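You operate a simulated robot arm through the tools that you are given. There is no shell and no other tool. Be economical: measure what you need, move in short steps, check, and stop when the job is done.

Carry out the task below with a simulated two-armed robot. There is one attempt and no reset: what you move stays moved.

JOB
Wipe up the spill on the top of the assembly bench with the cream rag and put it back.

Only the result counts: the job must be done as asked and must still hold three seconds after the hand-in. Knocking over, shifting, dropping, spilling or breaking anything else fails it.

ROBOT AND FRAMES
Two 7-joint arms with two-finger parallel grippers on one trunk, on a base that drives. Base frame: it is fixed to the floor where the robot stands at the start and does not move with it; the origin is under the middle of the robot, x ahead of it, y to its left, z up. Readings come in mm, degrees, newtons and seconds.
The left shoulder is at the start at [70, 163, 1195], the right one opposite. Payload 3.43 kg a hand.
The TCP of each hand is the grasp point between the finger pads, 34 mm short of the fingertips. In the tool frame z runs along the fingers and y along their closing line. The gripper opens to 128 mm. The fingers are 24 mm wide and 12 mm thick; the gripper's body (48 by 130 mm) begins 96 mm behind the TCP.
Orientation is told as [roll, pitch, yaw] about the base's x, y, z axes, in that order, counted from this pose: with the fingers straight down and closing along the base's y, the tool's x points along the base's -x, its y along +y and its z along -z.

CONTROLS
- The arms move only by the tool drive_tool. It takes "left_deltas", "right_deltas" or both (then of equal length, played together; a hand with none holds still); each is a list that holds one entry, the list of rows, each a list of 6 numbers: the shift along the base's x, y, z in units of 250 mm (1.0 is 250 mm), then the turn, a rotation vector about the base's x, y, z in units of 60 degrees (1.0 is 60 degrees). In form: [[[x, y, z, wx, wy, wz], ...]]. A call has 1 to 8 rows; each row is the pose to reach, as a shift and turn from the pose commanded when the call began. "left_fingers" and "right_fingers" are, for a hand that has rows, the opening, from 0 (shut) to 1 (fully open), set as the call begins (left out, the last holds). A call with a number of a shift or a turn outside -1 to 1 is refused whole. Rows are played at 5 a second. More than 50 mm and 8.6 degrees between two rows, or a gripper value outside its range, and nothing of the call is played. A pose out of reach is approached as far as the arm can. The call stops where the force on the tool passes 40 N (or 10 N more than at its start, if that is more) or the arm is blocked; 0.2 s more then pass. Each finger travels about 153 mm/s and halts on what it meets, pressing with about 27 N; the grip force reading is that of the motor and also rises with nothing between the fingers. The clock runs only during rows and for 0.2 s after the last one: add rows that repeat a pose to give the fingers time. The reply holds the time, the measured pose of the TCP, the force on the tool along the base axes, the opening and the grip force, in the units named above and with some noise, and new pictures: "show" is both (left out), scene, wrist or none (wrist: the cameras of the hands that moved).
- Cameras (640 x 400 px; columns grow to the right, rows downward): "scene" is now at [140.5, -2.6, 1424.9]; the picture's right is [-0.02, -1.00, 0.00], its down [-0.55, 0.01, -0.83] and it looks along [0.83, -0.02, -0.55] (base axes); focal length 280 px, centre (320, 200). "left" rides on the left gripper at [76, 11, -160] in its tool frame; the picture's right is [-0.15, 0.99, 0.00], its down [-0.88, -0.13, -0.46] and it looks along [-0.45, -0.07, 0.89] (tool axes); focal length 234 px, centre (320, 200). "right" rides on the right gripper at [76, -11, -160] in its tool frame; the picture's right is [0.15, 0.99, 0.00], its down [-0.88, 0.13, -0.46] and it looks along [-0.45, 0.07, 0.89] (tool axes); focal length 234 px, centre (320, 200). There is no depth. A picture from a camera that has moved, and an enlarged one, comes with that camera's place and axes in the base frame and with its lens.
- slide_trunk(by): slides the trunk up (or, below 0, down) by that many mm; the arms and the scene camera ride with it, the base frame stays. It gives what a move gives, with no picture.
- base_move(legs): drives the robot by 1 to 6 legs, each [ahead, left, turn to the left] in mm, mm and degrees, along the robot's own axes; the way and the turn of a leg run together, so that a leg with both is an arc; at most 1500 mm and 180 degrees a leg. The arms and the cameras ride along, it lands a little off, and it stops where it bumps. It gives what a move gives, and a new picture of the scene camera.
- turn_head(pan, tilt): turns the head with the scene camera to pan (to the left, within 86 degrees either way) and tilt (down, from -29 to 69), counted from straight ahead of the robot. It gives what a move gives, and a new picture of the scene camera.
- enlarge(camera, box): a new picture of the part [left, top, right, bottom] of that camera's present view, enlarged. No time passes.
- close_job(): hands the job in; it is judged then, once.

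Work in short steps. Places have to be worked out from the pictures, the camera data and where the tool is seen: move nearer, look again, correct. Check each grasp and each placing, and mend what went wrong. You have 120 turns and 170 pictures in all, those below and enlarged ones among them. Open the grippers and draw the arms clear of the work before you hand the job in, unless the task says otherwise; then end with one line.

The tools are called by a JSON object that holds its "api" and its "payload". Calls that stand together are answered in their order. drive_tool: Moves the arms, as the interface text tells. Its arguments: {"type":"object","properties":{"left_deltas":{"type":"array"},"left_fingers":{"type":"number"},"right_deltas":{"type":"array"},"right_fingers":{"type":"number"},"show":{"type":"string","enum":["both","scene","wrist","none"]}},"required":[]} The other tools are called the same way: slide_trunk (by) slides the trunk up or down; base_move (legs) drives the base; turn_head (pan, tilt) turns the head that bears the scene camera; enlarge (camera, box) takes an enlarged picture of a part of a camera's view; close_job () hands the job in.

At the start:

```text
clock: 0.0
left_ee_pos: [539.7, 146.9, 1128.3]
left_ee_rot: [0.0, 0.1, 0.1]
left_contact_force: [0.3, -0.4, -0.4]
left_opening: 127.9
left_grip_force: 0.1
right_ee_pos: [454.4, -256.0, 1075.1]
right_ee_rot: [0.0, 0.0, 0.0]
right_contact_force: [-0.8, -0.5, 1.2]
right_opening: 127.8
right_grip_force: 0.1
trunk travel left (down, up): [-675.0, 265.0]
robot x, y, heading: [-0.0, -2.5, -0.0]
head pan, tilt: [-1.3, 33.6]
```

scene: 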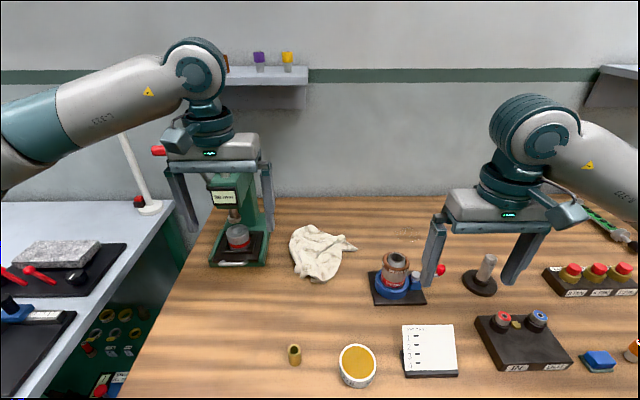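
right: 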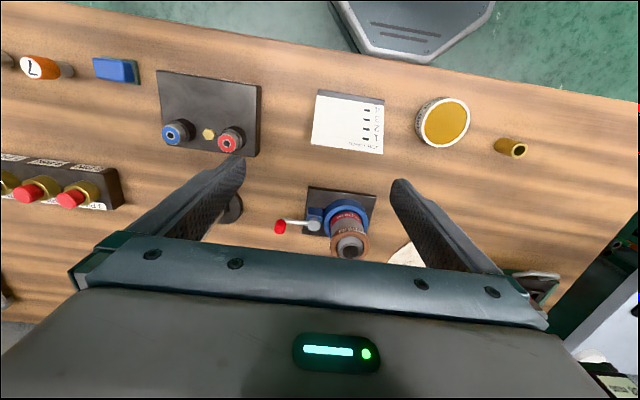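
left: 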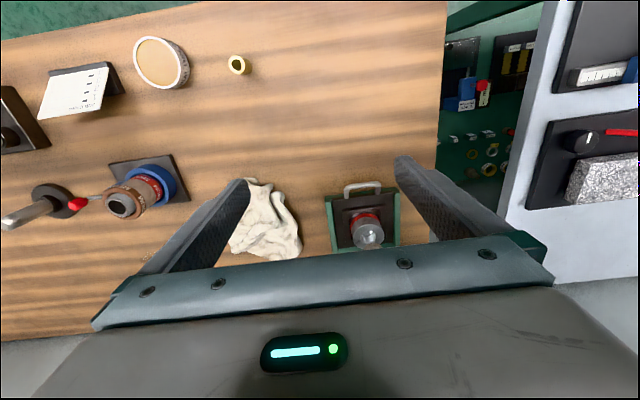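

The cream rag lies at about (320,252) in the scene; the spill isn't obvious yet, so I enlarge the suspicious areas.

{"api": "enlarge", "payload": {"camera": "scene", "box": [270, 190, 450, 310]}}

{"api": "enlarge", "payload": {"camera": "left", "box": [0, 150, 330, 340]}}

```text
3.33 times, centred on (360, 250) of scene
camera zoom: at [140.5, -2.6, 1424.9], right [-0.02, -1.0, 0.0], down [-0.55, 0.01, -0.83], along [0.83, -0.02, -0.55], focal length 935 px, centre (187, 33)
```

zoom: 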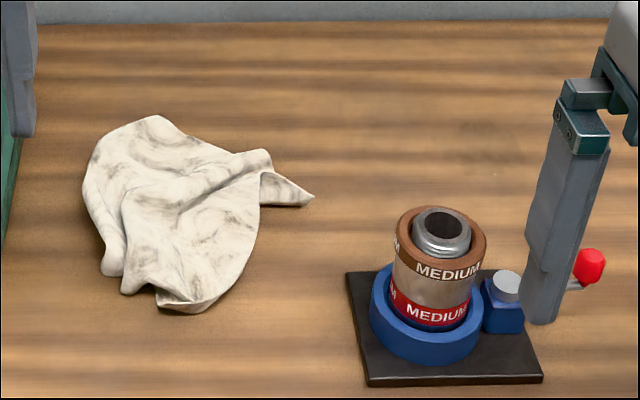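

```text
1.94 times, centred on (165, 245) of left
camera zoom: at [465.4, 160.6, 1285.9], right [0.15, 0.99, 0.0], down [0.88, -0.13, 0.46], along [0.45, -0.07, -0.89], focal length 454 px, centre (621, 113)
```

zoom: 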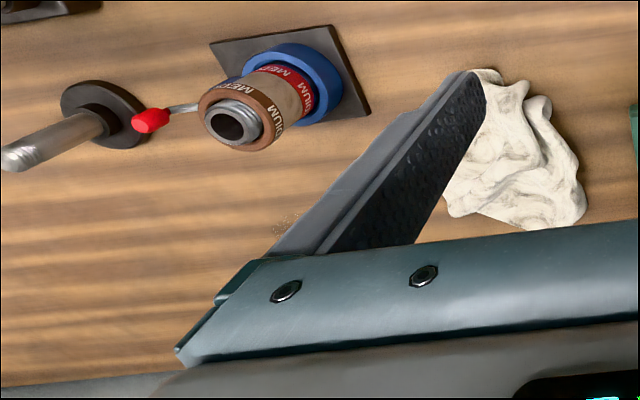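

In the left hand view there is a speckled patch near [800,-345], hidden in the scene by the right hand. I move the right hand outward and look again.

{"api": "drive_tool", "payload": {"right_deltas": [[[0, -0.19, 0.1, 0, 0, 0], [0, -0.38, 0.2, 0, 0, 0], [0, -0.57, 0.3, 0, 0, 0], [0, -0.76, 0.3, 0, 0, 0]]], "show": "scene"}}

{"api": "turn_head", "payload": {"pan": -18, "tilt": 38}}

{"api": "enlarge", "payload": {"camera": "scene", "box": [200, 100, 440, 250]}}

```text
refused: row 1 steps farther than a row can; nothing moved
```

```text
clock: 0.8
left_ee_pos: [540.8, 147.8, 1127.2]
left_ee_rot: [0.1, 0.0, 0.0]
left_contact_force: [-0.5, -1.0, 0.2]
left_opening: 127.9
left_grip_force: 0.0
right_ee_pos: [452.9, -256.5, 1074.4]
right_ee_rot: [0.0, 0.1, 0.0]
right_contact_force: [0.4, 0.1, 0.1]
right_opening: 127.9
right_grip_force: 0.1
trunk travel left (down, up): [-675.0, 265.0]
robot x, y, heading: [0.2, 1.7, 0.1]
head pan, tilt: [-18.0, 38.0]
camera scene: at [133.9, -27.1, 1418.2], right [-0.31, -0.95, 0.0], down [-0.59, 0.19, -0.79], along [0.75, -0.24, -0.62], focal length 280 px, centre (320, 200)
```

scene: 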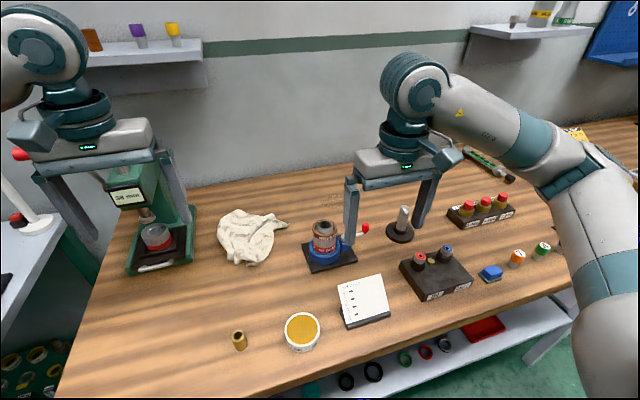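

```text
2.67 times, centred on (320, 175) of scene
camera zoom: at [133.9, -27.1, 1418.2], right [-0.31, -0.95, 0.0], down [-0.59, 0.19, -0.79], along [0.75, -0.24, -0.62], focal length 748 px, centre (320, 267)
```

zoom: 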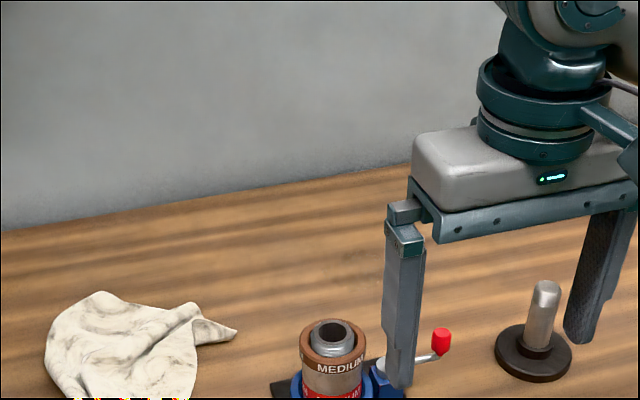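

The right gripper hides part of it; moving it with smaller steps.

{"api": "drive_tool", "payload": {"right_deltas": [[[0, -0.14, 0.1, 0, 0, 0], [0, -0.28, 0.2, 0, 0, 0], [0, -0.42, 0.3, 0, 0, 0], [0, -0.58, 0.3, 0, 0, 0], [0, -0.74, 0.3, 0, 0, 0], [0, -0.9, 0.3, 0, 0, 0]]], "show": "scene"}}

{"api": "enlarge", "payload": {"camera": "scene", "box": [200, 150, 440, 300]}}

```text
clock: 2.2
left_ee_pos: [539.8, 148.1, 1128.4]
left_ee_rot: [0.0, 0.1, 0.0]
left_contact_force: [-0.2, 0.3, 0.3]
left_opening: 127.9
left_grip_force: 0.0
right_ee_pos: [455.5, -482.1, 1149.5]
right_ee_rot: [0.0, 0.0, 0.1]
right_contact_force: [-0.1, 0.3, 0.6]
right_opening: 128.1
right_grip_force: 0.2
trunk travel left (down, up): [-675.0, 265.0]
robot x, y, heading: [2.5, 0.1, -0.0]
head pan, tilt: [-18.0, 38.0]
camera scene: at [132.9, -28.4, 1418.3], right [-0.31, -0.95, 0.0], down [-0.59, 0.19, -0.79], along [0.75, -0.24, -0.62], focal length 280 px, centre (320, 200)
```

scene: 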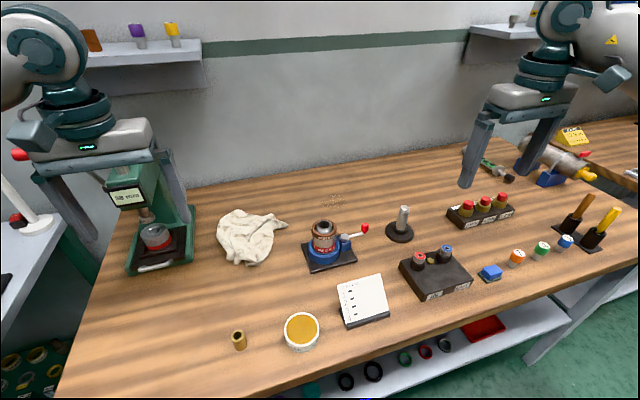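

```text
2.67 times, centred on (320, 225) of scene
camera zoom: at [132.9, -28.4, 1418.3], right [-0.31, -0.95, 0.0], down [-0.59, 0.19, -0.79], along [0.75, -0.24, -0.62], focal length 748 px, centre (320, 133)
```

zoom: 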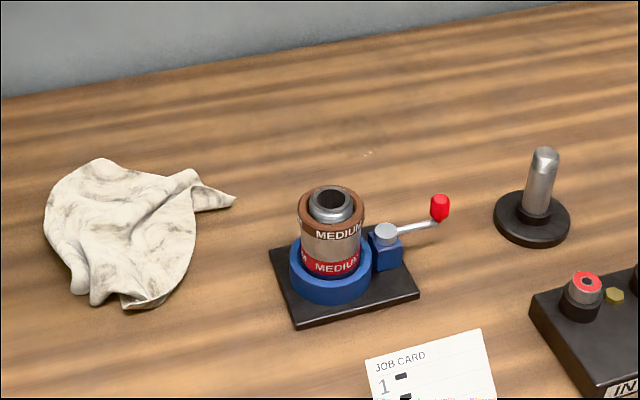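

A faint speckled patch at scene (333,200), around [850,-305]. I zoom in tightly.

{"api": "enlarge", "payload": {"camera": "scene", "box": [285, 170, 381, 230]}}

{"api": "enlarge", "payload": {"camera": "scene", "box": [205, 190, 301, 280]}}

```text
6.67 times, centred on (333, 200) of scene
camera zoom: at [132.9, -28.4, 1418.3], right [-0.31, -0.95, 0.0], down [-0.59, 0.19, -0.79], along [0.75, -0.24, -0.62], focal length 1870 px, centre (233, 200)
```

zoom: 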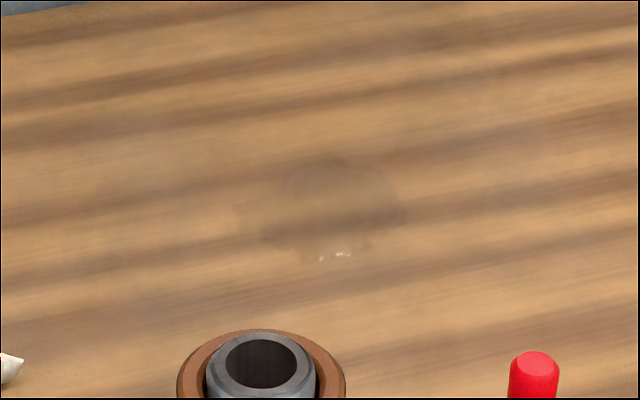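

```text
4.44 times, centred on (253, 235) of scene
camera zoom: at [132.9, -28.4, 1418.3], right [-0.31, -0.95, 0.0], down [-0.59, 0.19, -0.79], along [0.75, -0.24, -0.62], focal length 1246 px, centre (618, 44)
```

zoom: 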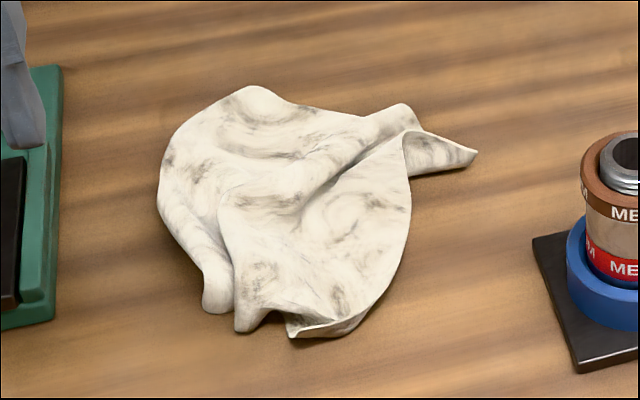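

The spill is clear: centre about [850,-310], ~90 mm across. The rag covers roughly x 660–865, y −130..85. The spill is slightly beyond right-hand reach, so I'll pull the left hand back and drive ahead a bit.

{"api": "drive_tool", "payload": {"left_deltas": [[[-0.12, 0, 0.12, 0, 0, 0], [-0.24, 0, 0.24, 0, 0, 0], [-0.36, 0.0, 0.36, 0, 0, 0], [-0.48, 0.1, 0.4, 0, 0, 0]]], "show": "none"}}

{"api": "base_move", "payload": {"legs": [[80, 0, 0]]}}

```text
clock: 3.2
left_ee_pos: [420.0, 173.9, 1229.2]
left_ee_rot: [0.0, -0.2, 0.1]
left_contact_force: [-0.6, 0.5, -0.5]
left_opening: 127.9
left_grip_force: 0.1
right_ee_pos: [454.6, -478.6, 1150.9]
right_ee_rot: [-0.1, -0.2, 0.1]
right_contact_force: [0.1, 0.0, 1.2]
right_opening: 127.8
right_grip_force: 0.0
trunk travel left (down, up): [-675.0, 265.0]
robot x, y, heading: [-3.4, 1.2, 0.1]
head pan, tilt: [-18.0, 38.0]
```

```text
clock: 4.3
left_ee_pos: [502.3, 171.7, 1229.5]
left_ee_rot: [0.0, 0.0, 0.0]
left_contact_force: [0.0, -0.5, 0.5]
left_opening: 128.3
left_grip_force: 0.0
right_ee_pos: [535.7, -479.7, 1149.5]
right_ee_rot: [0.1, 0.0, -0.1]
right_contact_force: [0.4, 0.4, -1.2]
right_opening: 128.2
right_grip_force: 0.1
trunk travel left (down, up): [-675.0, 265.0]
robot x, y, heading: [79.7, -5.1, 0.2]
head pan, tilt: [-18.0, 38.0]
camera scene: at [214.4, -27.3, 1418.3], right [-0.31, -0.95, 0.0], down [-0.59, 0.19, -0.79], along [0.75, -0.24, -0.62], focal length 280 px, centre (320, 200)
```

scene: 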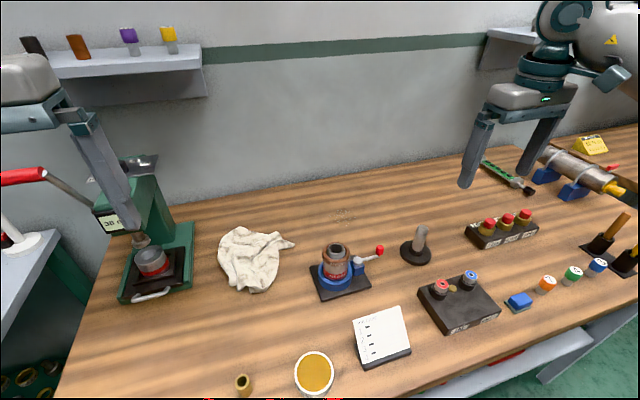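

Base is at x≈80. Now carrying the right hand above the rag at a safe height.

{"api": "drive_tool", "payload": {"right_deltas": [[[0.04, 0.19, 0, 0, 0, 0], [0.08, 0.38, 0, 0, 0, 0], [0.12, 0.57, 0, 0, 0, 0], [0.16, 0.76, 0, 0, 0, 0], [0.2, 0.95, 0, 0, 0, 0]]], "show": "none"}}

{"api": "drive_tool", "payload": {"right_deltas": [[[0.04, 0.18, -0.05, 0, 0, 0], [0.08, 0.36, -0.1, 0, 0, 0], [0.12, 0.54, -0.15, 0, 0, 0], [0.16, 0.72, -0.2, 0, 0, 0], [0.2, 0.9, -0.25, 0, 0, 0]]]}}

```text
clock: 5.5
left_ee_pos: [503.9, 173.9, 1228.2]
left_ee_rot: [-0.1, 0.1, 0.1]
left_contact_force: [-0.4, 0.7, 0.1]
left_opening: 128.0
left_grip_force: 0.2
right_ee_pos: [589.8, -239.9, 1149.4]
right_ee_rot: [-0.1, 0.1, -0.1]
right_contact_force: [0.7, -0.2, -0.1]
right_opening: 128.1
right_grip_force: 0.0
trunk travel left (down, up): [-675.0, 265.0]
robot x, y, heading: [79.7, -1.4, 0.0]
head pan, tilt: [-18.0, 38.0]
```

```text
clock: 6.7
left_ee_pos: [502.9, 173.5, 1228.9]
left_ee_rot: [-0.1, 0.1, 0.0]
left_contact_force: [-0.8, 0.9, 0.1]
left_opening: 128.1
left_grip_force: 0.0
right_ee_pos: [637.8, -15.9, 1088.4]
right_ee_rot: [-0.1, 0.0, -0.1]
right_contact_force: [0.2, 0.4, 0.3]
right_opening: 127.8
right_grip_force: 0.0
trunk travel left (down, up): [-675.0, 265.0]
robot x, y, heading: [80.7, -1.8, 0.1]
head pan, tilt: [-18.0, 38.0]
camera scene: at [215.3, -25.2, 1418.2], right [-0.31, -0.95, 0.0], down [-0.59, 0.19, -0.79], along [0.75, -0.25, -0.62], focal length 280 px, centre (320, 200)
camera right: at [560.3, -28.4, 1248.2], right [-0.15, 0.99, 0.0], down [0.88, 0.13, 0.46], along [0.45, 0.07, -0.89], focal length 234 px, centre (320, 200)
```

scene: 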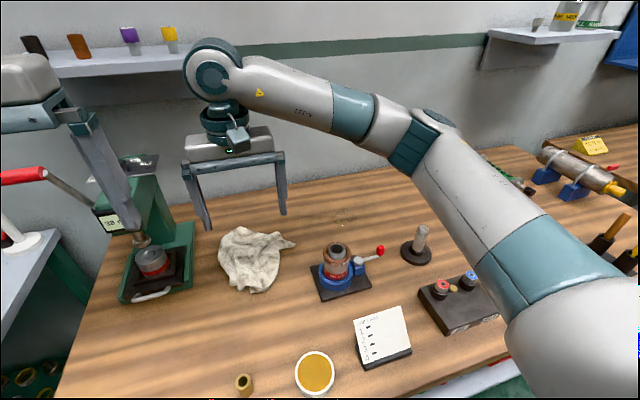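
right: 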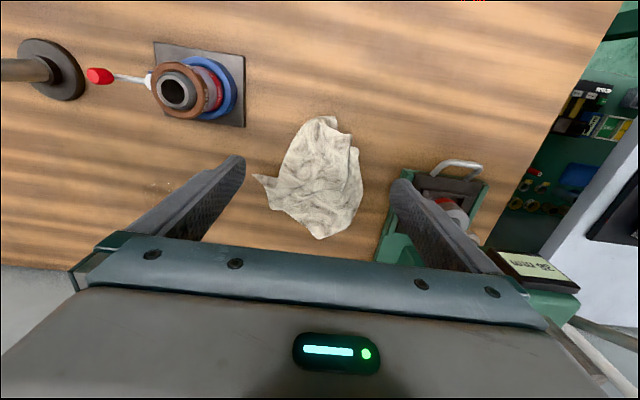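

The rag is centred near [735,-10]. I zoom to see its folds and choose a grasp ridge.

{"api": "enlarge", "payload": {"camera": "right", "box": [220, 100, 412, 250]}}

{"api": "enlarge", "payload": {"camera": "scene", "box": [200, 215, 312, 305]}}

```text
2.67 times, centred on (316, 175) of right
camera zoom: at [560.3, -28.4, 1248.2], right [-0.15, 0.99, 0.0], down [0.88, 0.13, 0.46], along [0.45, 0.07, -0.89], focal length 624 px, centre (331, 267)
```

zoom: 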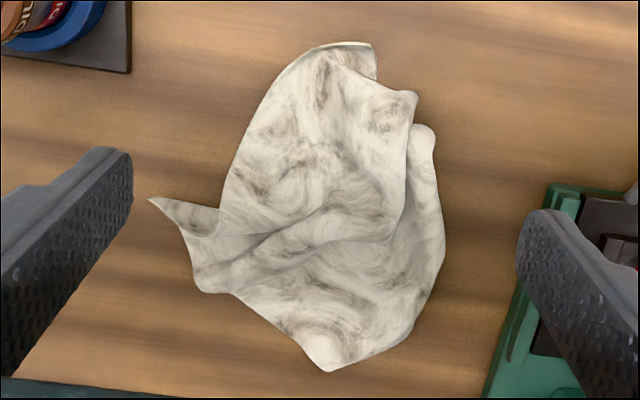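

```text
4.44 times, centred on (256, 260) of scene
camera zoom: at [215.3, -25.2, 1418.2], right [-0.31, -0.95, 0.0], down [-0.59, 0.19, -0.79], along [0.75, -0.25, -0.62], focal length 1246 px, centre (604, -67)
```

zoom: 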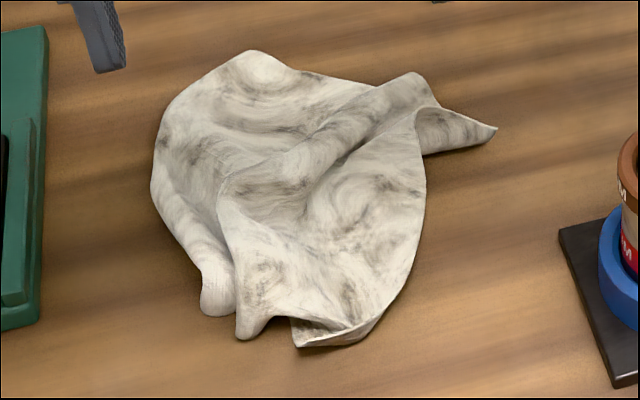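

I'll straddle the rag's near end (about x=655, y=-8, where it is ~100 mm wide) and descend first to z≈905 to check.

{"api": "drive_tool", "payload": {"right_deltas": [[[0.03, 0.02, -0.18, 0, 0, 0], [0.07, 0.035, -0.36, 0, 0, 0], [0.07, 0.035, -0.54, 0, 0, 0], [0.07, 0.035, -0.72, 0, 0, 0]]], "right_fingers": 1}}

```text
clock: 7.7
left_ee_pos: [504.7, 172.4, 1227.5]
left_ee_rot: [0.0, 0.0, -0.1]
left_contact_force: [0.7, -0.2, 0.6]
left_opening: 127.8
left_grip_force: 0.1
right_ee_pos: [655.3, -10.7, 904.8]
right_ee_rot: [0.0, -0.1, 0.1]
right_contact_force: [0.3, 0.4, 0.3]
right_opening: 128.0
right_grip_force: 0.0
trunk travel left (down, up): [-675.0, 265.0]
robot x, y, heading: [81.2, 1.9, 0.0]
head pan, tilt: [-18.0, 38.0]
camera scene: at [215.9, -27.2, 1418.2], right [-0.31, -0.95, 0.0], down [-0.59, 0.19, -0.79], along [0.75, -0.24, -0.62], focal length 280 px, centre (320, 200)
camera right: at [577.4, -22.5, 1065.7], right [-0.15, 0.99, 0.0], down [0.88, 0.13, 0.46], along [0.45, 0.07, -0.89], focal length 234 px, centre (320, 200)
```

scene: 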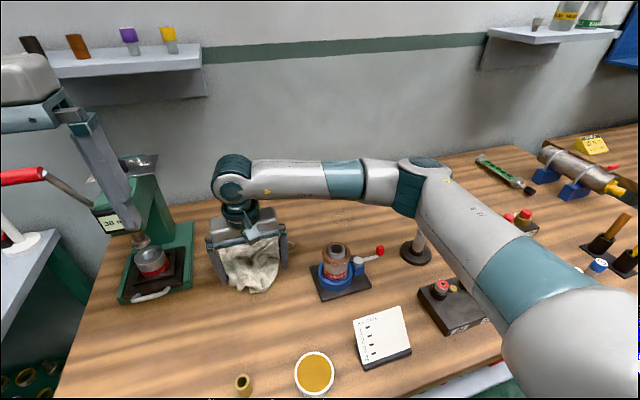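
right: 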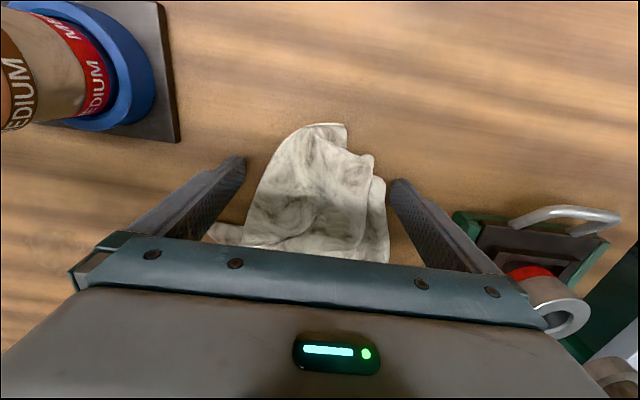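

Fingers straddle the near end of the rag. I shift 10 mm nearer and descend so that the tips are ~3 mm above the bench.

{"api": "drive_tool", "payload": {"right_deltas": [[[-0.04, 0.0, -0.1, 0, 0, 0], [-0.04, 0.0, -0.18, 0, 0, 0], [-0.04, 0.0, -0.22, 0, 0, 0]]]}}

```text
clock: 8.2
left_ee_pos: [500.4, 171.4, 1228.6]
left_ee_rot: [0.0, -0.1, -0.1]
left_contact_force: [-0.3, 1.0, -0.4]
left_opening: 127.9
left_grip_force: 0.0
right_ee_pos: [644.6, -8.3, 883.7]
right_ee_rot: [0.1, -0.3, -0.1]
right_contact_force: [-11.4, -2.6, 15.1]
right_opening: 127.8
right_grip_force: 0.1
trunk travel left (down, up): [-675.0, 265.0]
robot x, y, heading: [80.0, 0.3, 0.0]
head pan, tilt: [-18.0, 38.0]
stopped in row 2 (right hand): the force on the tool passed its limit (the readings are from after the stop); the commanded pose is now the measured one
camera scene: at [213.1, -27.5, 1418.5], right [-0.31, -0.95, 0.0], down [-0.58, 0.19, -0.79], along [0.75, -0.24, -0.61], focal length 280 px, centre (320, 200)
camera right: at [566.2, -20.8, 1044.1], right [-0.15, 0.99, 0.0], down [0.88, 0.13, 0.46], along [0.45, 0.07, -0.89], focal length 234 px, centre (320, 200)
```

scene: 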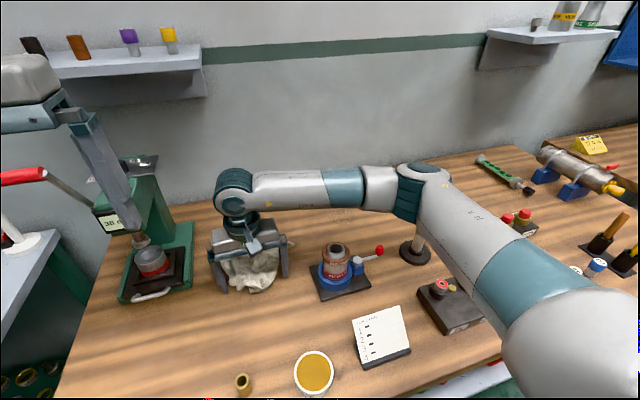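
right: 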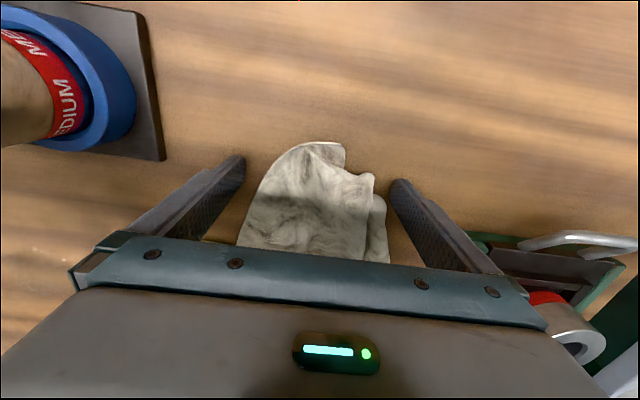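

Something met the tool with tips ~38 mm above the bench. I zoom in on both the hand and the elbow area to find out what.

{"api": "enlarge", "payload": {"camera": "scene", "box": [190, 200, 310, 300]}}

{"api": "enlarge", "payload": {"camera": "scene", "box": [350, 140, 510, 310]}}

{"api": "enlarge", "payload": {"camera": "right", "box": [180, 120, 460, 295]}}

```text
4.00 times, centred on (250, 250) of scene
camera zoom: at [213.1, -27.5, 1418.5], right [-0.31, -0.95, 0.0], down [-0.58, 0.19, -0.79], along [0.75, -0.24, -0.61], focal length 1122 px, centre (600, 0)
```

zoom: 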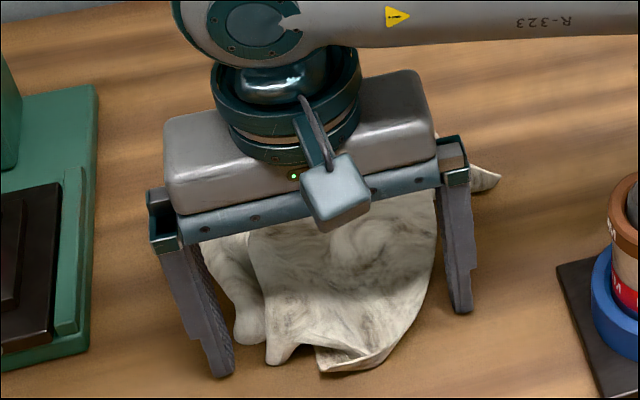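

```text
2.35 times, centred on (430, 225) of scene
camera zoom: at [213.1, -27.5, 1418.5], right [-0.31, -0.95, 0.0], down [-0.58, 0.19, -0.79], along [0.75, -0.24, -0.61], focal length 660 px, centre (61, 141)
```

zoom: 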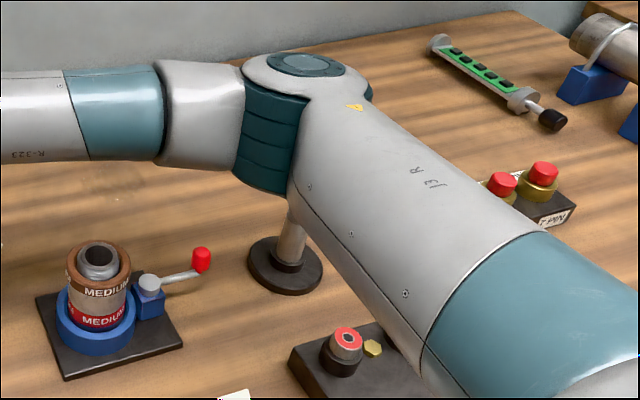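

```text
2.29 times, centred on (320, 208) of right
camera zoom: at [566.2, -20.8, 1044.1], right [-0.15, 0.99, 0.0], down [0.88, 0.13, 0.46], along [0.45, 0.07, -0.89], focal length 535 px, centre (320, 183)
```

zoom: 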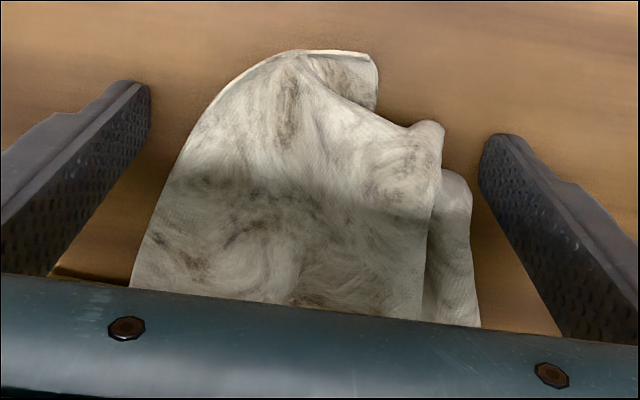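

Nothing visibly touches. I back up 20 mm to see whether the force goes away.

{"api": "drive_tool", "payload": {"right_deltas": [[[0, 0, 0.08, 0, 0, 0], [0, 0, 0.08, 0, 0, 0]]], "show": "scene"}}

{"api": "turn_head", "payload": {"pan": -30, "tilt": 45}}

```text
clock: 8.8
left_ee_pos: [502.7, 172.3, 1228.7]
left_ee_rot: [-0.1, 0.0, 0.0]
left_contact_force: [0.0, 1.2, 0.1]
left_opening: 127.8
left_grip_force: 0.1
right_ee_pos: [645.8, -8.0, 901.6]
right_ee_rot: [0.1, -0.3, 0.0]
right_contact_force: [0.7, -1.0, -0.1]
right_opening: 128.1
right_grip_force: 0.0
trunk travel left (down, up): [-675.0, 265.0]
robot x, y, heading: [77.0, 0.6, 0.1]
head pan, tilt: [-18.0, 38.0]
camera scene: at [214.9, -27.4, 1418.2], right [-0.31, -0.95, 0.0], down [-0.59, 0.19, -0.79], along [0.75, -0.24, -0.62], focal length 280 px, centre (320, 200)
```

scene: 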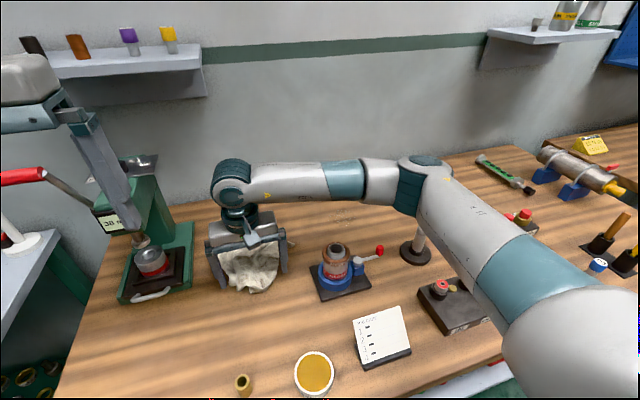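

```text
clock: 9.5
left_ee_pos: [503.3, 171.0, 1227.4]
left_ee_rot: [0.1, -0.1, -0.1]
left_contact_force: [0.2, -0.7, -0.9]
left_opening: 128.3
left_grip_force: 0.0
right_ee_pos: [645.6, -7.4, 903.5]
right_ee_rot: [0.0, -0.3, -0.1]
right_contact_force: [-0.5, 0.3, 0.5]
right_opening: 128.1
right_grip_force: 0.0
trunk travel left (down, up): [-675.0, 265.0]
robot x, y, heading: [81.7, -3.1, 0.1]
head pan, tilt: [-30.0, 45.0]
camera scene: at [203.3, -41.2, 1408.0], right [-0.5, -0.87, 0.0], down [-0.61, 0.35, -0.71], along [0.61, -0.35, -0.71], focal length 280 px, centre (320, 200)
```

scene: 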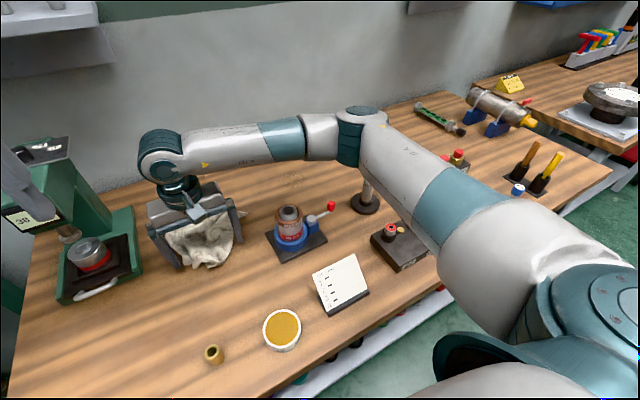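

Force is gone, so it was a touch of the fingers on the rag's slope. I move 18 mm nearer to the narrower end and descend gently.

{"api": "drive_tool", "payload": {"right_deltas": [[[-0.07, -0.01, 0, 0, 0, 0], [-0.07, -0.01, -0.06, 0, 0, 0], [-0.07, -0.01, -0.1, 0, 0, 0], [-0.07, -0.01, -0.14, 0, 0, 0], [-0.07, -0.01, -0.18, 0, 0, 0], [-0.07, -0.01, -0.2, 0, 0, 0]]], "show": "wrist"}}

```text
clock: 10.4
left_ee_pos: [500.6, 171.6, 1229.6]
left_ee_rot: [0.0, 0.0, 0.0]
left_contact_force: [0.9, 0.4, -0.6]
left_opening: 127.9
left_grip_force: 0.1
right_ee_pos: [628.4, -11.5, 883.8]
right_ee_rot: [0.2, -0.6, 0.0]
right_contact_force: [-17.2, -2.1, 24.0]
right_opening: 128.2
right_grip_force: 0.1
trunk travel left (down, up): [-675.0, 265.0]
robot x, y, heading: [79.9, 1.4, 0.0]
head pan, tilt: [-30.0, 45.0]
stopped in row 4 (right hand): the force on the tool passed its limit (the readings are from after the stop); the commanded pose is now the measured one
camera right: at [549.0, -23.2, 1043.7], right [-0.15, 0.99, 0.0], down [0.88, 0.13, 0.47], along [0.46, 0.07, -0.89], focal length 234 px, centre (320, 200)
```

right: 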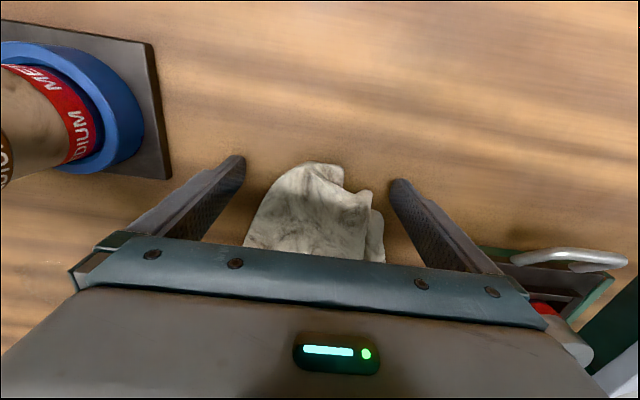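

The stop came at the same height at another x, so it's the arm (limit/blocked in this cross-body pose), not the rag. I lift and re-place the base: back 60 mm and turned 20° left, so the rag lies on the right arm's natural side.

{"api": "drive_tool", "payload": {"right_deltas": [[[0, 0, 0.18, 0, 0, 0], [0, 0, 0.36, 0, 0, 0], [0, 0, 0.54, 0, 0, 0], [0, 0, 0.72, 0, 0, 0], [0, 0, 0.9, 0, 0, 0]]], "show": "none"}}

{"api": "turn_head", "payload": {"pan": -20, "tilt": 38}}

```text
clock: 11.6
left_ee_pos: [502.2, 171.8, 1228.5]
left_ee_rot: [0.0, 0.1, 0.0]
left_contact_force: [0.6, -0.1, 0.2]
left_opening: 128.1
left_grip_force: 0.0
right_ee_pos: [630.4, -10.9, 1106.8]
right_ee_rot: [0.1, -0.5, -0.1]
right_contact_force: [0.7, 0.4, -0.2]
right_opening: 128.1
right_grip_force: 0.1
trunk travel left (down, up): [-675.0, 265.0]
robot x, y, heading: [83.2, -0.2, -0.4]
head pan, tilt: [-30.0, 45.0]
```

```text
clock: 12.3
left_ee_pos: [503.1, 170.9, 1228.0]
left_ee_rot: [0.1, 0.0, 0.0]
left_contact_force: [1.1, 0.0, -0.5]
left_opening: 128.1
left_grip_force: 0.0
right_ee_pos: [631.2, -11.4, 1104.7]
right_ee_rot: [0.1, -0.7, 0.1]
right_contact_force: [0.4, 0.2, -0.2]
right_opening: 128.0
right_grip_force: 0.2
trunk travel left (down, up): [-675.0, 265.0]
robot x, y, heading: [83.2, -1.2, -0.2]
head pan, tilt: [-20.0, 38.0]
camera scene: at [214.2, -30.4, 1418.2], right [-0.34, -0.94, 0.0], down [-0.58, 0.21, -0.79], along [0.74, -0.27, -0.62], focal length 280 px, centre (320, 200)
```

scene: 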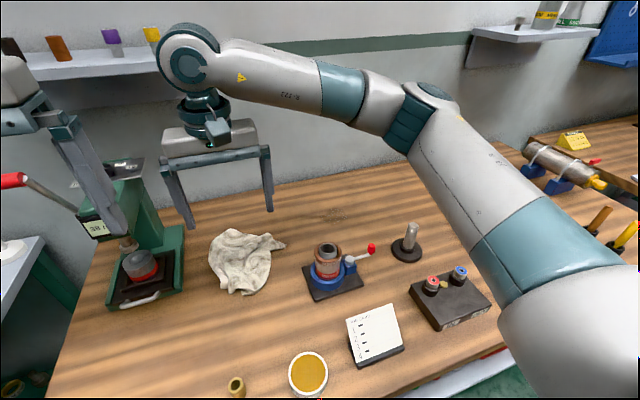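

Before turning, I swing the right hand right and raise both hands so nothing sweeps into the press.

{"api": "drive_tool", "payload": {"right_deltas": [[[-0.04, -0.18, 0.04, 0, 0, 0], [-0.08, -0.36, 0.08, 0, 0, 0], [-0.12, -0.54, 0.12, 0, 0, 0], [-0.16, -0.72, 0.16, 0, 0, 0], [-0.2, -0.9, 0.2, 0, 0, 0]]], "left_deltas": [[[-0.08, 0, 0.08, 0, 0, 0], [-0.16, 0, 0.16, 0, 0, 0], [-0.24, 0, 0.24, 0, 0, 0], [-0.32, 0, 0.32, 0, 0, 0], [-0.4, 0, 0.4, 0, 0, 0]]], "show": "none"}}

{"api": "base_move", "payload": {"legs": [[-60, 0, 0], [0, 0, 20]]}}

```text
clock: 13.5
left_ee_pos: [399.8, 168.7, 1330.3]
left_ee_rot: [0.1, -0.1, 0.0]
left_contact_force: [-1.2, -0.2, 0.0]
left_opening: 128.1
left_grip_force: 0.0
right_ee_pos: [580.8, -237.5, 1155.5]
right_ee_rot: [0.2, -0.8, 0.0]
right_contact_force: [0.3, -0.6, 0.2]
right_opening: 127.8
right_grip_force: 0.1
trunk travel left (down, up): [-675.0, 265.0]
robot x, y, heading: [83.1, 1.3, -0.4]
head pan, tilt: [-20.0, 38.0]
```

```text
clock: 15.6
left_ee_pos: [265.5, 270.2, 1329.1]
left_ee_rot: [-0.1, -0.1, 20.1]
left_contact_force: [-0.1, -0.2, 0.7]
left_opening: 128.1
left_grip_force: 0.1
right_ee_pos: [573.6, -48.9, 1155.6]
right_ee_rot: [0.0, -0.8, 20.1]
right_contact_force: [0.3, 0.3, -0.5]
right_opening: 128.1
right_grip_force: 0.0
trunk travel left (down, up): [-675.0, 265.0]
robot x, y, heading: [21.1, 1.2, 20.2]
head pan, tilt: [-20.0, 38.0]
camera scene: at [156.7, 16.4, 1418.1], right [0.0, -1.0, 0.0], down [-0.62, 0.0, -0.79], along [0.79, 0.0, -0.62], focal length 280 px, centre (320, 200)
```

scene: 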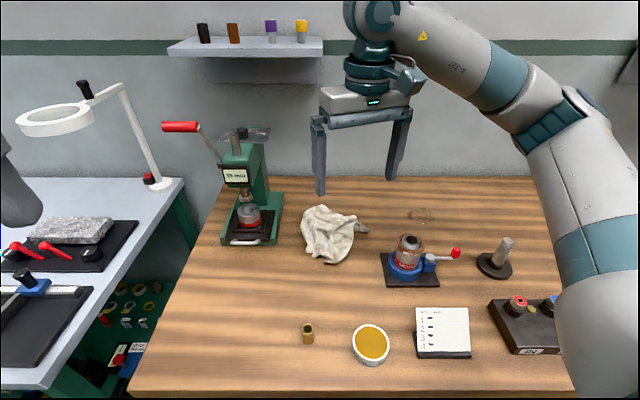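

Turned as planned. Now I move the right hand over the rag's near end, yaw back to 0, and go down to z≈960.

{"api": "drive_tool", "payload": {"right_deltas": [[[0.09, 0.05, -0.13, 0, 0, -0.11], [0.18, 0.1, -0.26, 0, 0, -0.22], [0.27, 0.16, -0.39, 0, 0.013, -0.333], [0.27, 0.16, -0.58, 0, 0.013, -0.333], [0.27, 0.16, -0.78, 0, 0.013, -0.333]]]}}

```text
clock: 16.8
left_ee_pos: [265.0, 269.5, 1330.7]
left_ee_rot: [0.0, 0.0, 20.1]
left_contact_force: [0.2, 0.3, -0.3]
left_opening: 128.1
left_grip_force: 0.0
right_ee_pos: [642.9, -8.5, 959.1]
right_ee_rot: [0.2, 0.1, 0.0]
right_contact_force: [0.0, -0.3, 0.7]
right_opening: 128.2
right_grip_force: 0.1
trunk travel left (down, up): [-675.0, 265.0]
robot x, y, heading: [20.7, 2.6, 19.9]
head pan, tilt: [-20.0, 38.0]
camera scene: at [156.6, 16.4, 1418.3], right [0.0, -1.0, 0.0], down [-0.62, 0.0, -0.79], along [0.79, 0.0, -0.62], focal length 280 px, centre (320, 200)
camera right: at [566.1, -21.7, 1119.7], right [-0.15, 0.99, 0.0], down [0.88, 0.13, 0.46], along [0.45, 0.07, -0.89], focal length 234 px, centre (320, 200)
```

scene: 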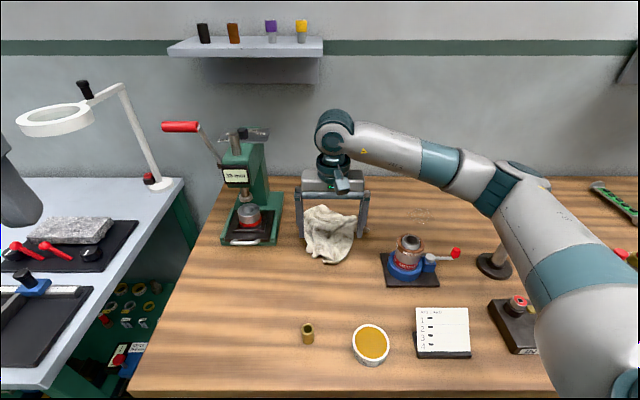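
right: 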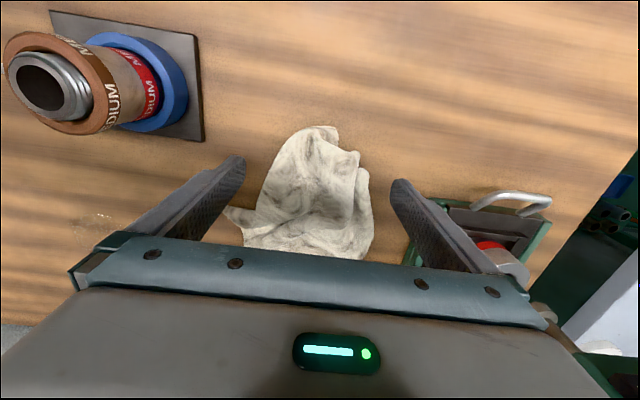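

Clear so far; continue down in small steps to z≈850.

{"api": "drive_tool", "payload": {"right_deltas": [[[0, 0, -0.12, 0, 0, 0], [0, 0, -0.24, 0, 0, 0], [0, 0, -0.32, 0, 0, 0], [0, 0, -0.38, 0, 0, 0], [0, 0, -0.42, 0, 0, 0], [0, 0, -0.435, 0, 0, 0]]]}}

```text
clock: 17.6
left_ee_pos: [263.2, 270.4, 1330.2]
left_ee_rot: [0.0, 0.1, 20.1]
left_contact_force: [0.4, -0.3, -0.4]
left_opening: 127.9
left_grip_force: 0.1
right_ee_pos: [640.9, -9.6, 884.9]
right_ee_rot: [0.4, -0.2, -0.1]
right_contact_force: [-15.1, 0.0, 17.1]
right_opening: 127.8
right_grip_force: 0.2
trunk travel left (down, up): [-675.0, 265.0]
robot x, y, heading: [22.8, -2.7, 20.0]
head pan, tilt: [-20.0, 38.0]
stopped in row 4 (right hand): the force on the tool passed its limit (the readings are from after the stop); the commanded pose is now the measured one
camera scene: at [153.9, 16.4, 1418.6], right [0.0, -1.0, 0.0], down [-0.61, 0.0, -0.79], along [0.79, 0.0, -0.61], focal length 280 px, centre (320, 200)
camera right: at [563.6, -23.2, 1044.4], right [-0.15, 0.99, 0.01], down [0.88, 0.13, 0.46], along [0.45, 0.07, -0.89], focal length 234 px, centre (320, 200)
```

scene: 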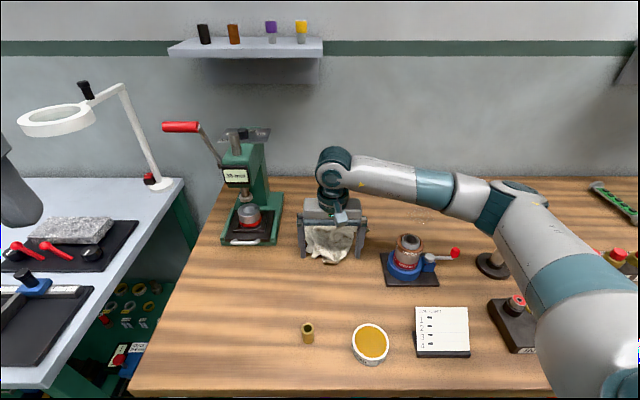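
right: 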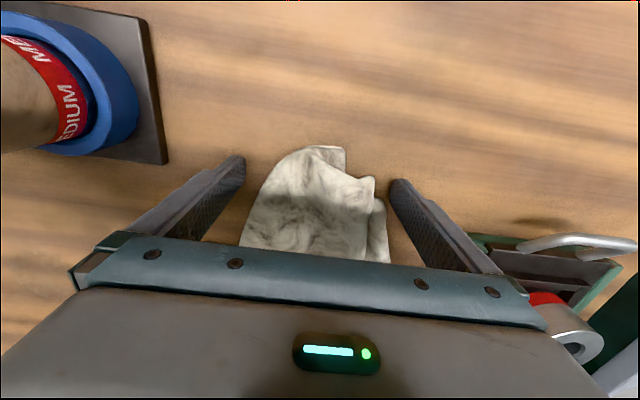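

Again z≈884, with another arm posture, so the stop may depend on the real bench/finger geometry. I test on free bench just in front of the rag (x≈570).

{"api": "drive_tool", "payload": {"right_deltas": [[[0, 0, 0.1, 0, 0, 0], [-0.15, 0, 0.1, 0, 0, 0], [-0.3, 0, 0.08, 0, 0, 0], [-0.3, 0, 0.03, 0, 0, 0], [-0.3, 0, -0.01, 0, 0, 0], [-0.3, 0, -0.05, 0, 0, 0], [-0.3, 0, -0.09, 0, 0, 0], [-0.3, 0, -0.13, 0, 0, 0]]]}}

{"api": "enlarge", "payload": {"camera": "scene", "box": [270, 190, 400, 290]}}

```text
clock: 18.9
left_ee_pos: [263.6, 270.6, 1329.7]
left_ee_rot: [-0.1, 0.0, 20.0]
left_contact_force: [-0.1, -0.4, 0.3]
left_opening: 127.9
left_grip_force: 0.0
right_ee_pos: [568.9, -12.6, 885.1]
right_ee_rot: [0.4, -0.6, 0.0]
right_contact_force: [-16.6, -1.9, 23.6]
right_opening: 128.0
right_grip_force: 0.1
trunk travel left (down, up): [-675.0, 265.0]
robot x, y, heading: [22.6, 5.0, 20.1]
head pan, tilt: [-20.0, 38.0]
stopped in row 6 (right hand): the force on the tool passed its limit (the readings are from after the stop); the commanded pose is now the measured one
camera scene: at [153.4, 16.4, 1418.8], right [0.0, -1.0, 0.0], down [-0.61, 0.0, -0.79], along [0.79, 0.0, -0.61], focal length 280 px, centre (320, 200)
camera right: at [489.4, -24.2, 1044.1], right [-0.15, 0.99, 0.01], down [0.88, 0.13, 0.47], along [0.46, 0.07, -0.88], focal length 234 px, centre (320, 200)
```

scene: 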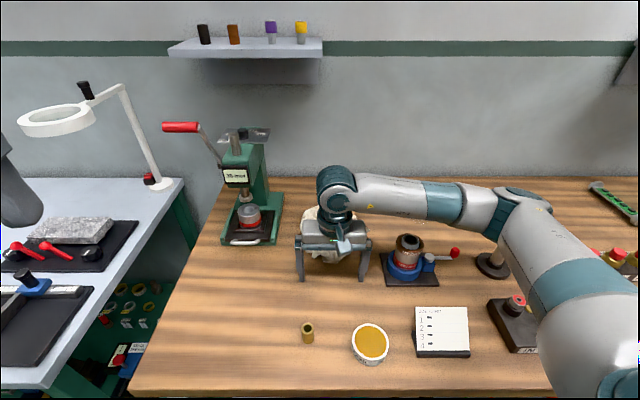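
right: 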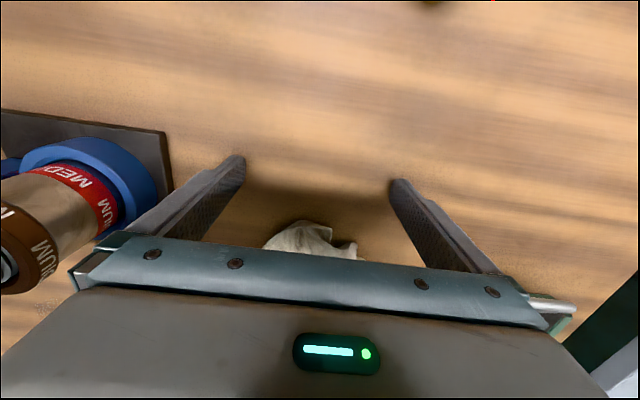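

```text
4.00 times, centred on (335, 240) of scene
camera zoom: at [153.4, 16.4, 1418.8], right [0.0, -1.0, 0.0], down [-0.61, 0.0, -0.79], along [0.79, 0.0, -0.61], focal length 1122 px, centre (260, 40)
```

zoom: 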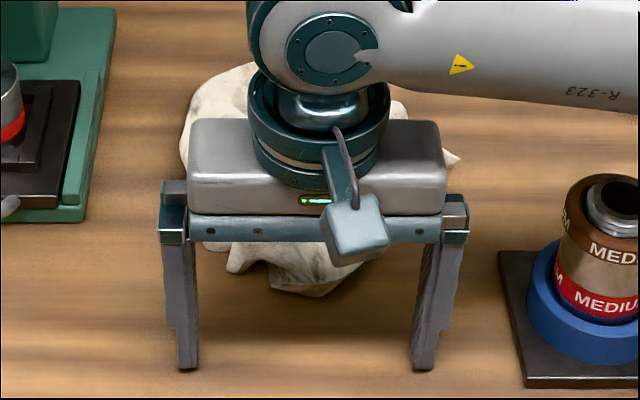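

The fingertips reach the bench at TCP z≈885 here too, so the real bench top is at about z=850 (tip = TCP−34). Re-computed with that: spill centre ≈ [805,-293], ~80 mm wide; rag x 613–850, y −120..80. I now go back over the rag's near end and down to z≈889.

{"api": "drive_tool", "payload": {"right_deltas": [[[0, 0, 0.16, 0, 0, 0], [0.17, 0, 0.2, 0, 0, 0], [0.344, 0.005, 0.2, 0, 0, 0], [0.344, 0.005, 0.12, 0, 0, 0], [0.344, 0.005, 0.06, 0, 0, 0], [0.344, 0.005, 0.02, 0, 0, 0], [0.344, 0.005, 0.02, 0, 0, 0]]]}}

```text
clock: 20.5
left_ee_pos: [266.5, 268.3, 1328.7]
left_ee_rot: [0.0, 0.1, 20.0]
left_contact_force: [0.3, 1.0, -0.3]
left_opening: 127.7
left_grip_force: 0.1
right_ee_pos: [658.3, -8.5, 886.5]
right_ee_rot: [0.4, -0.7, 0.0]
right_contact_force: [0.7, -0.1, 0.5]
right_opening: 127.9
right_grip_force: 0.0
trunk travel left (down, up): [-675.0, 265.0]
robot x, y, heading: [21.8, -4.0, 19.9]
head pan, tilt: [-20.0, 38.0]
camera scene: at [156.0, 16.4, 1418.3], right [0.0, -1.0, 0.0], down [-0.62, 0.0, -0.79], along [0.79, 0.0, -0.62], focal length 280 px, centre (320, 200)
camera right: at [578.9, -22.8, 1047.2], right [-0.15, 0.99, 0.01], down [0.88, 0.13, 0.47], along [0.46, 0.07, -0.88], focal length 234 px, centre (320, 200)
```

scene: 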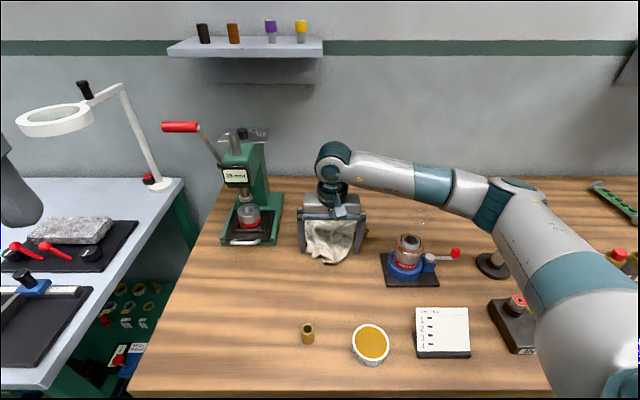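
right: 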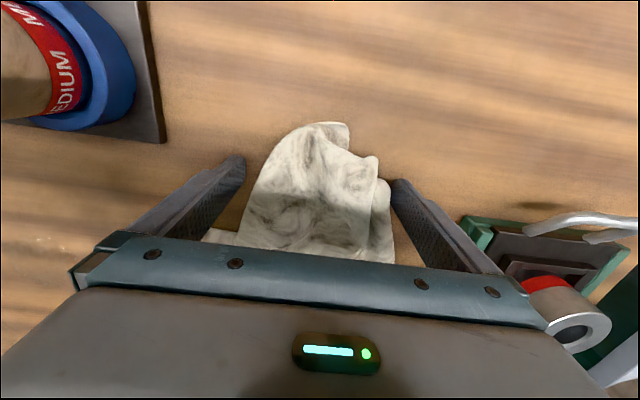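

Fingers straddle the rag without contact. Closing the gripper now.

{"api": "drive_tool", "payload": {"right_deltas": [[[0, 0, 0, 0, 0, 0], [0, 0, 0, 0, 0, 0], [0, 0, 0, 0, 0, 0], [0, 0, 0, 0, 0, 0]]], "right_fingers": 0}}

```text
clock: 21.5
left_ee_pos: [266.8, 270.3, 1329.5]
left_ee_rot: [0.0, 0.1, 20.1]
left_contact_force: [-0.5, -1.1, 0.5]
left_opening: 127.8
left_grip_force: 0.1
right_ee_pos: [657.7, -9.2, 887.9]
right_ee_rot: [0.4, -0.6, 0.0]
right_contact_force: [0.3, 0.1, 1.4]
right_opening: 5.5
right_grip_force: 27.5
trunk travel left (down, up): [-675.0, 265.0]
robot x, y, heading: [22.4, 0.4, 20.3]
head pan, tilt: [-20.0, 38.0]
camera scene: at [156.1, 16.5, 1418.3], right [0.0, -1.0, 0.0], down [-0.62, 0.0, -0.79], along [0.79, 0.0, -0.62], focal length 280 px, centre (320, 200)
camera right: at [579.0, -22.7, 1047.3], right [-0.15, 0.99, 0.01], down [0.88, 0.13, 0.47], along [0.46, 0.07, -0.88], focal length 234 px, centre (320, 200)
```

scene: 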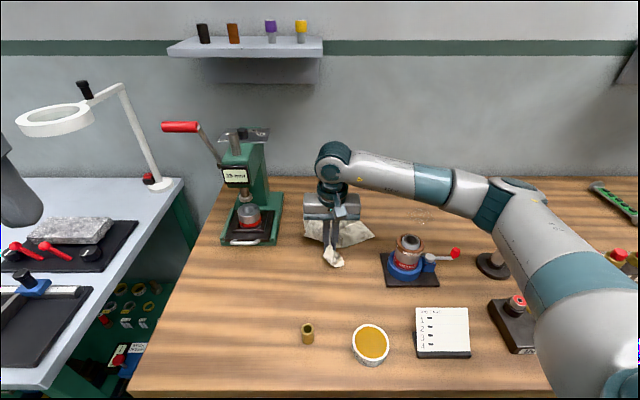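
right: 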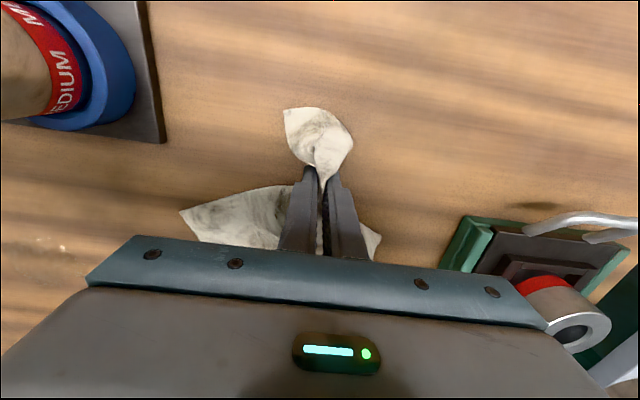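

The rag is soft and gripped (5.5 mm between pads, 27 N). I lift it straight up and raise the trunk 100 mm for elbow clearance.

{"api": "drive_tool", "payload": {"right_deltas": [[[0, 0, 0.15, 0, 0, 0], [0, 0, 0.3, 0, 0, 0], [0, 0, 0.48, 0, 0, 0], [0, 0, 0.66, 0, 0, 0], [0, 0, 0.84, 0, 0, 0], [0, 0, 1.0, 0, 0, 0]]], "show": "none"}}

{"api": "slide_trunk", "payload": {"by": 100}}

{"api": "turn_head", "payload": {"pan": -40, "tilt": 38}}

```text
clock: 22.9
left_ee_pos: [263.9, 270.5, 1329.4]
left_ee_rot: [0.0, 0.0, 20.0]
left_contact_force: [0.4, -0.8, -0.1]
left_opening: 128.0
left_grip_force: 0.1
right_ee_pos: [655.2, -11.7, 1138.1]
right_ee_rot: [0.3, -0.7, 0.0]
right_contact_force: [-0.1, 0.2, 0.1]
right_opening: 5.8
right_grip_force: 27.3
trunk travel left (down, up): [-675.0, 265.0]
robot x, y, heading: [20.1, -2.7, 19.9]
head pan, tilt: [-20.0, 38.0]
```

```text
clock: 24.3
left_ee_pos: [265.7, 271.3, 1429.6]
left_ee_rot: [0.1, 0.2, 20.0]
left_contact_force: [0.5, -0.7, 0.3]
left_opening: 128.1
left_grip_force: 0.1
right_ee_pos: [656.8, -12.1, 1237.9]
right_ee_rot: [0.4, -0.6, 0.0]
right_contact_force: [-0.1, 0.6, 0.0]
right_opening: 5.7
right_grip_force: 27.0
trunk travel left (down, up): [-775.0, 165.0]
robot x, y, heading: [23.4, -0.2, 19.8]
head pan, tilt: [-20.0, 38.0]
```

```text
clock: 25.1
left_ee_pos: [266.1, 271.1, 1428.4]
left_ee_rot: [0.1, 0.1, 20.0]
left_contact_force: [0.0, -1.0, 1.0]
left_opening: 127.9
left_grip_force: 0.0
right_ee_pos: [657.0, -11.1, 1237.4]
right_ee_rot: [0.5, -0.6, 0.0]
right_contact_force: [0.4, -0.5, -0.5]
right_opening: 5.7
right_grip_force: 26.7
trunk travel left (down, up): [-775.0, 165.0]
robot x, y, heading: [18.9, -0.9, 20.0]
head pan, tilt: [-40.0, 38.0]
camera scene: at [151.2, -13.0, 1518.2], right [-0.34, -0.94, 0.0], down [-0.58, 0.21, -0.79], along [0.74, -0.27, -0.62], focal length 280 px, centre (320, 200)
```

scene: 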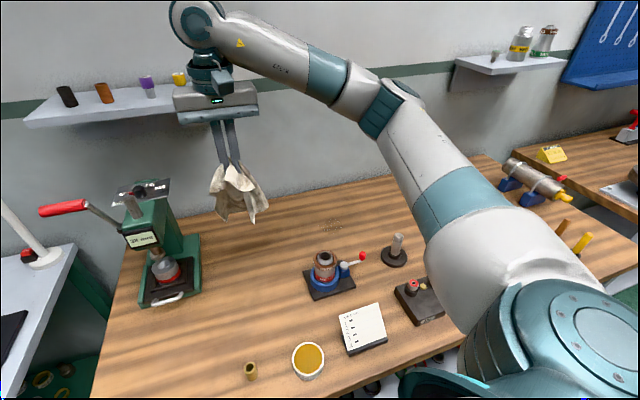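

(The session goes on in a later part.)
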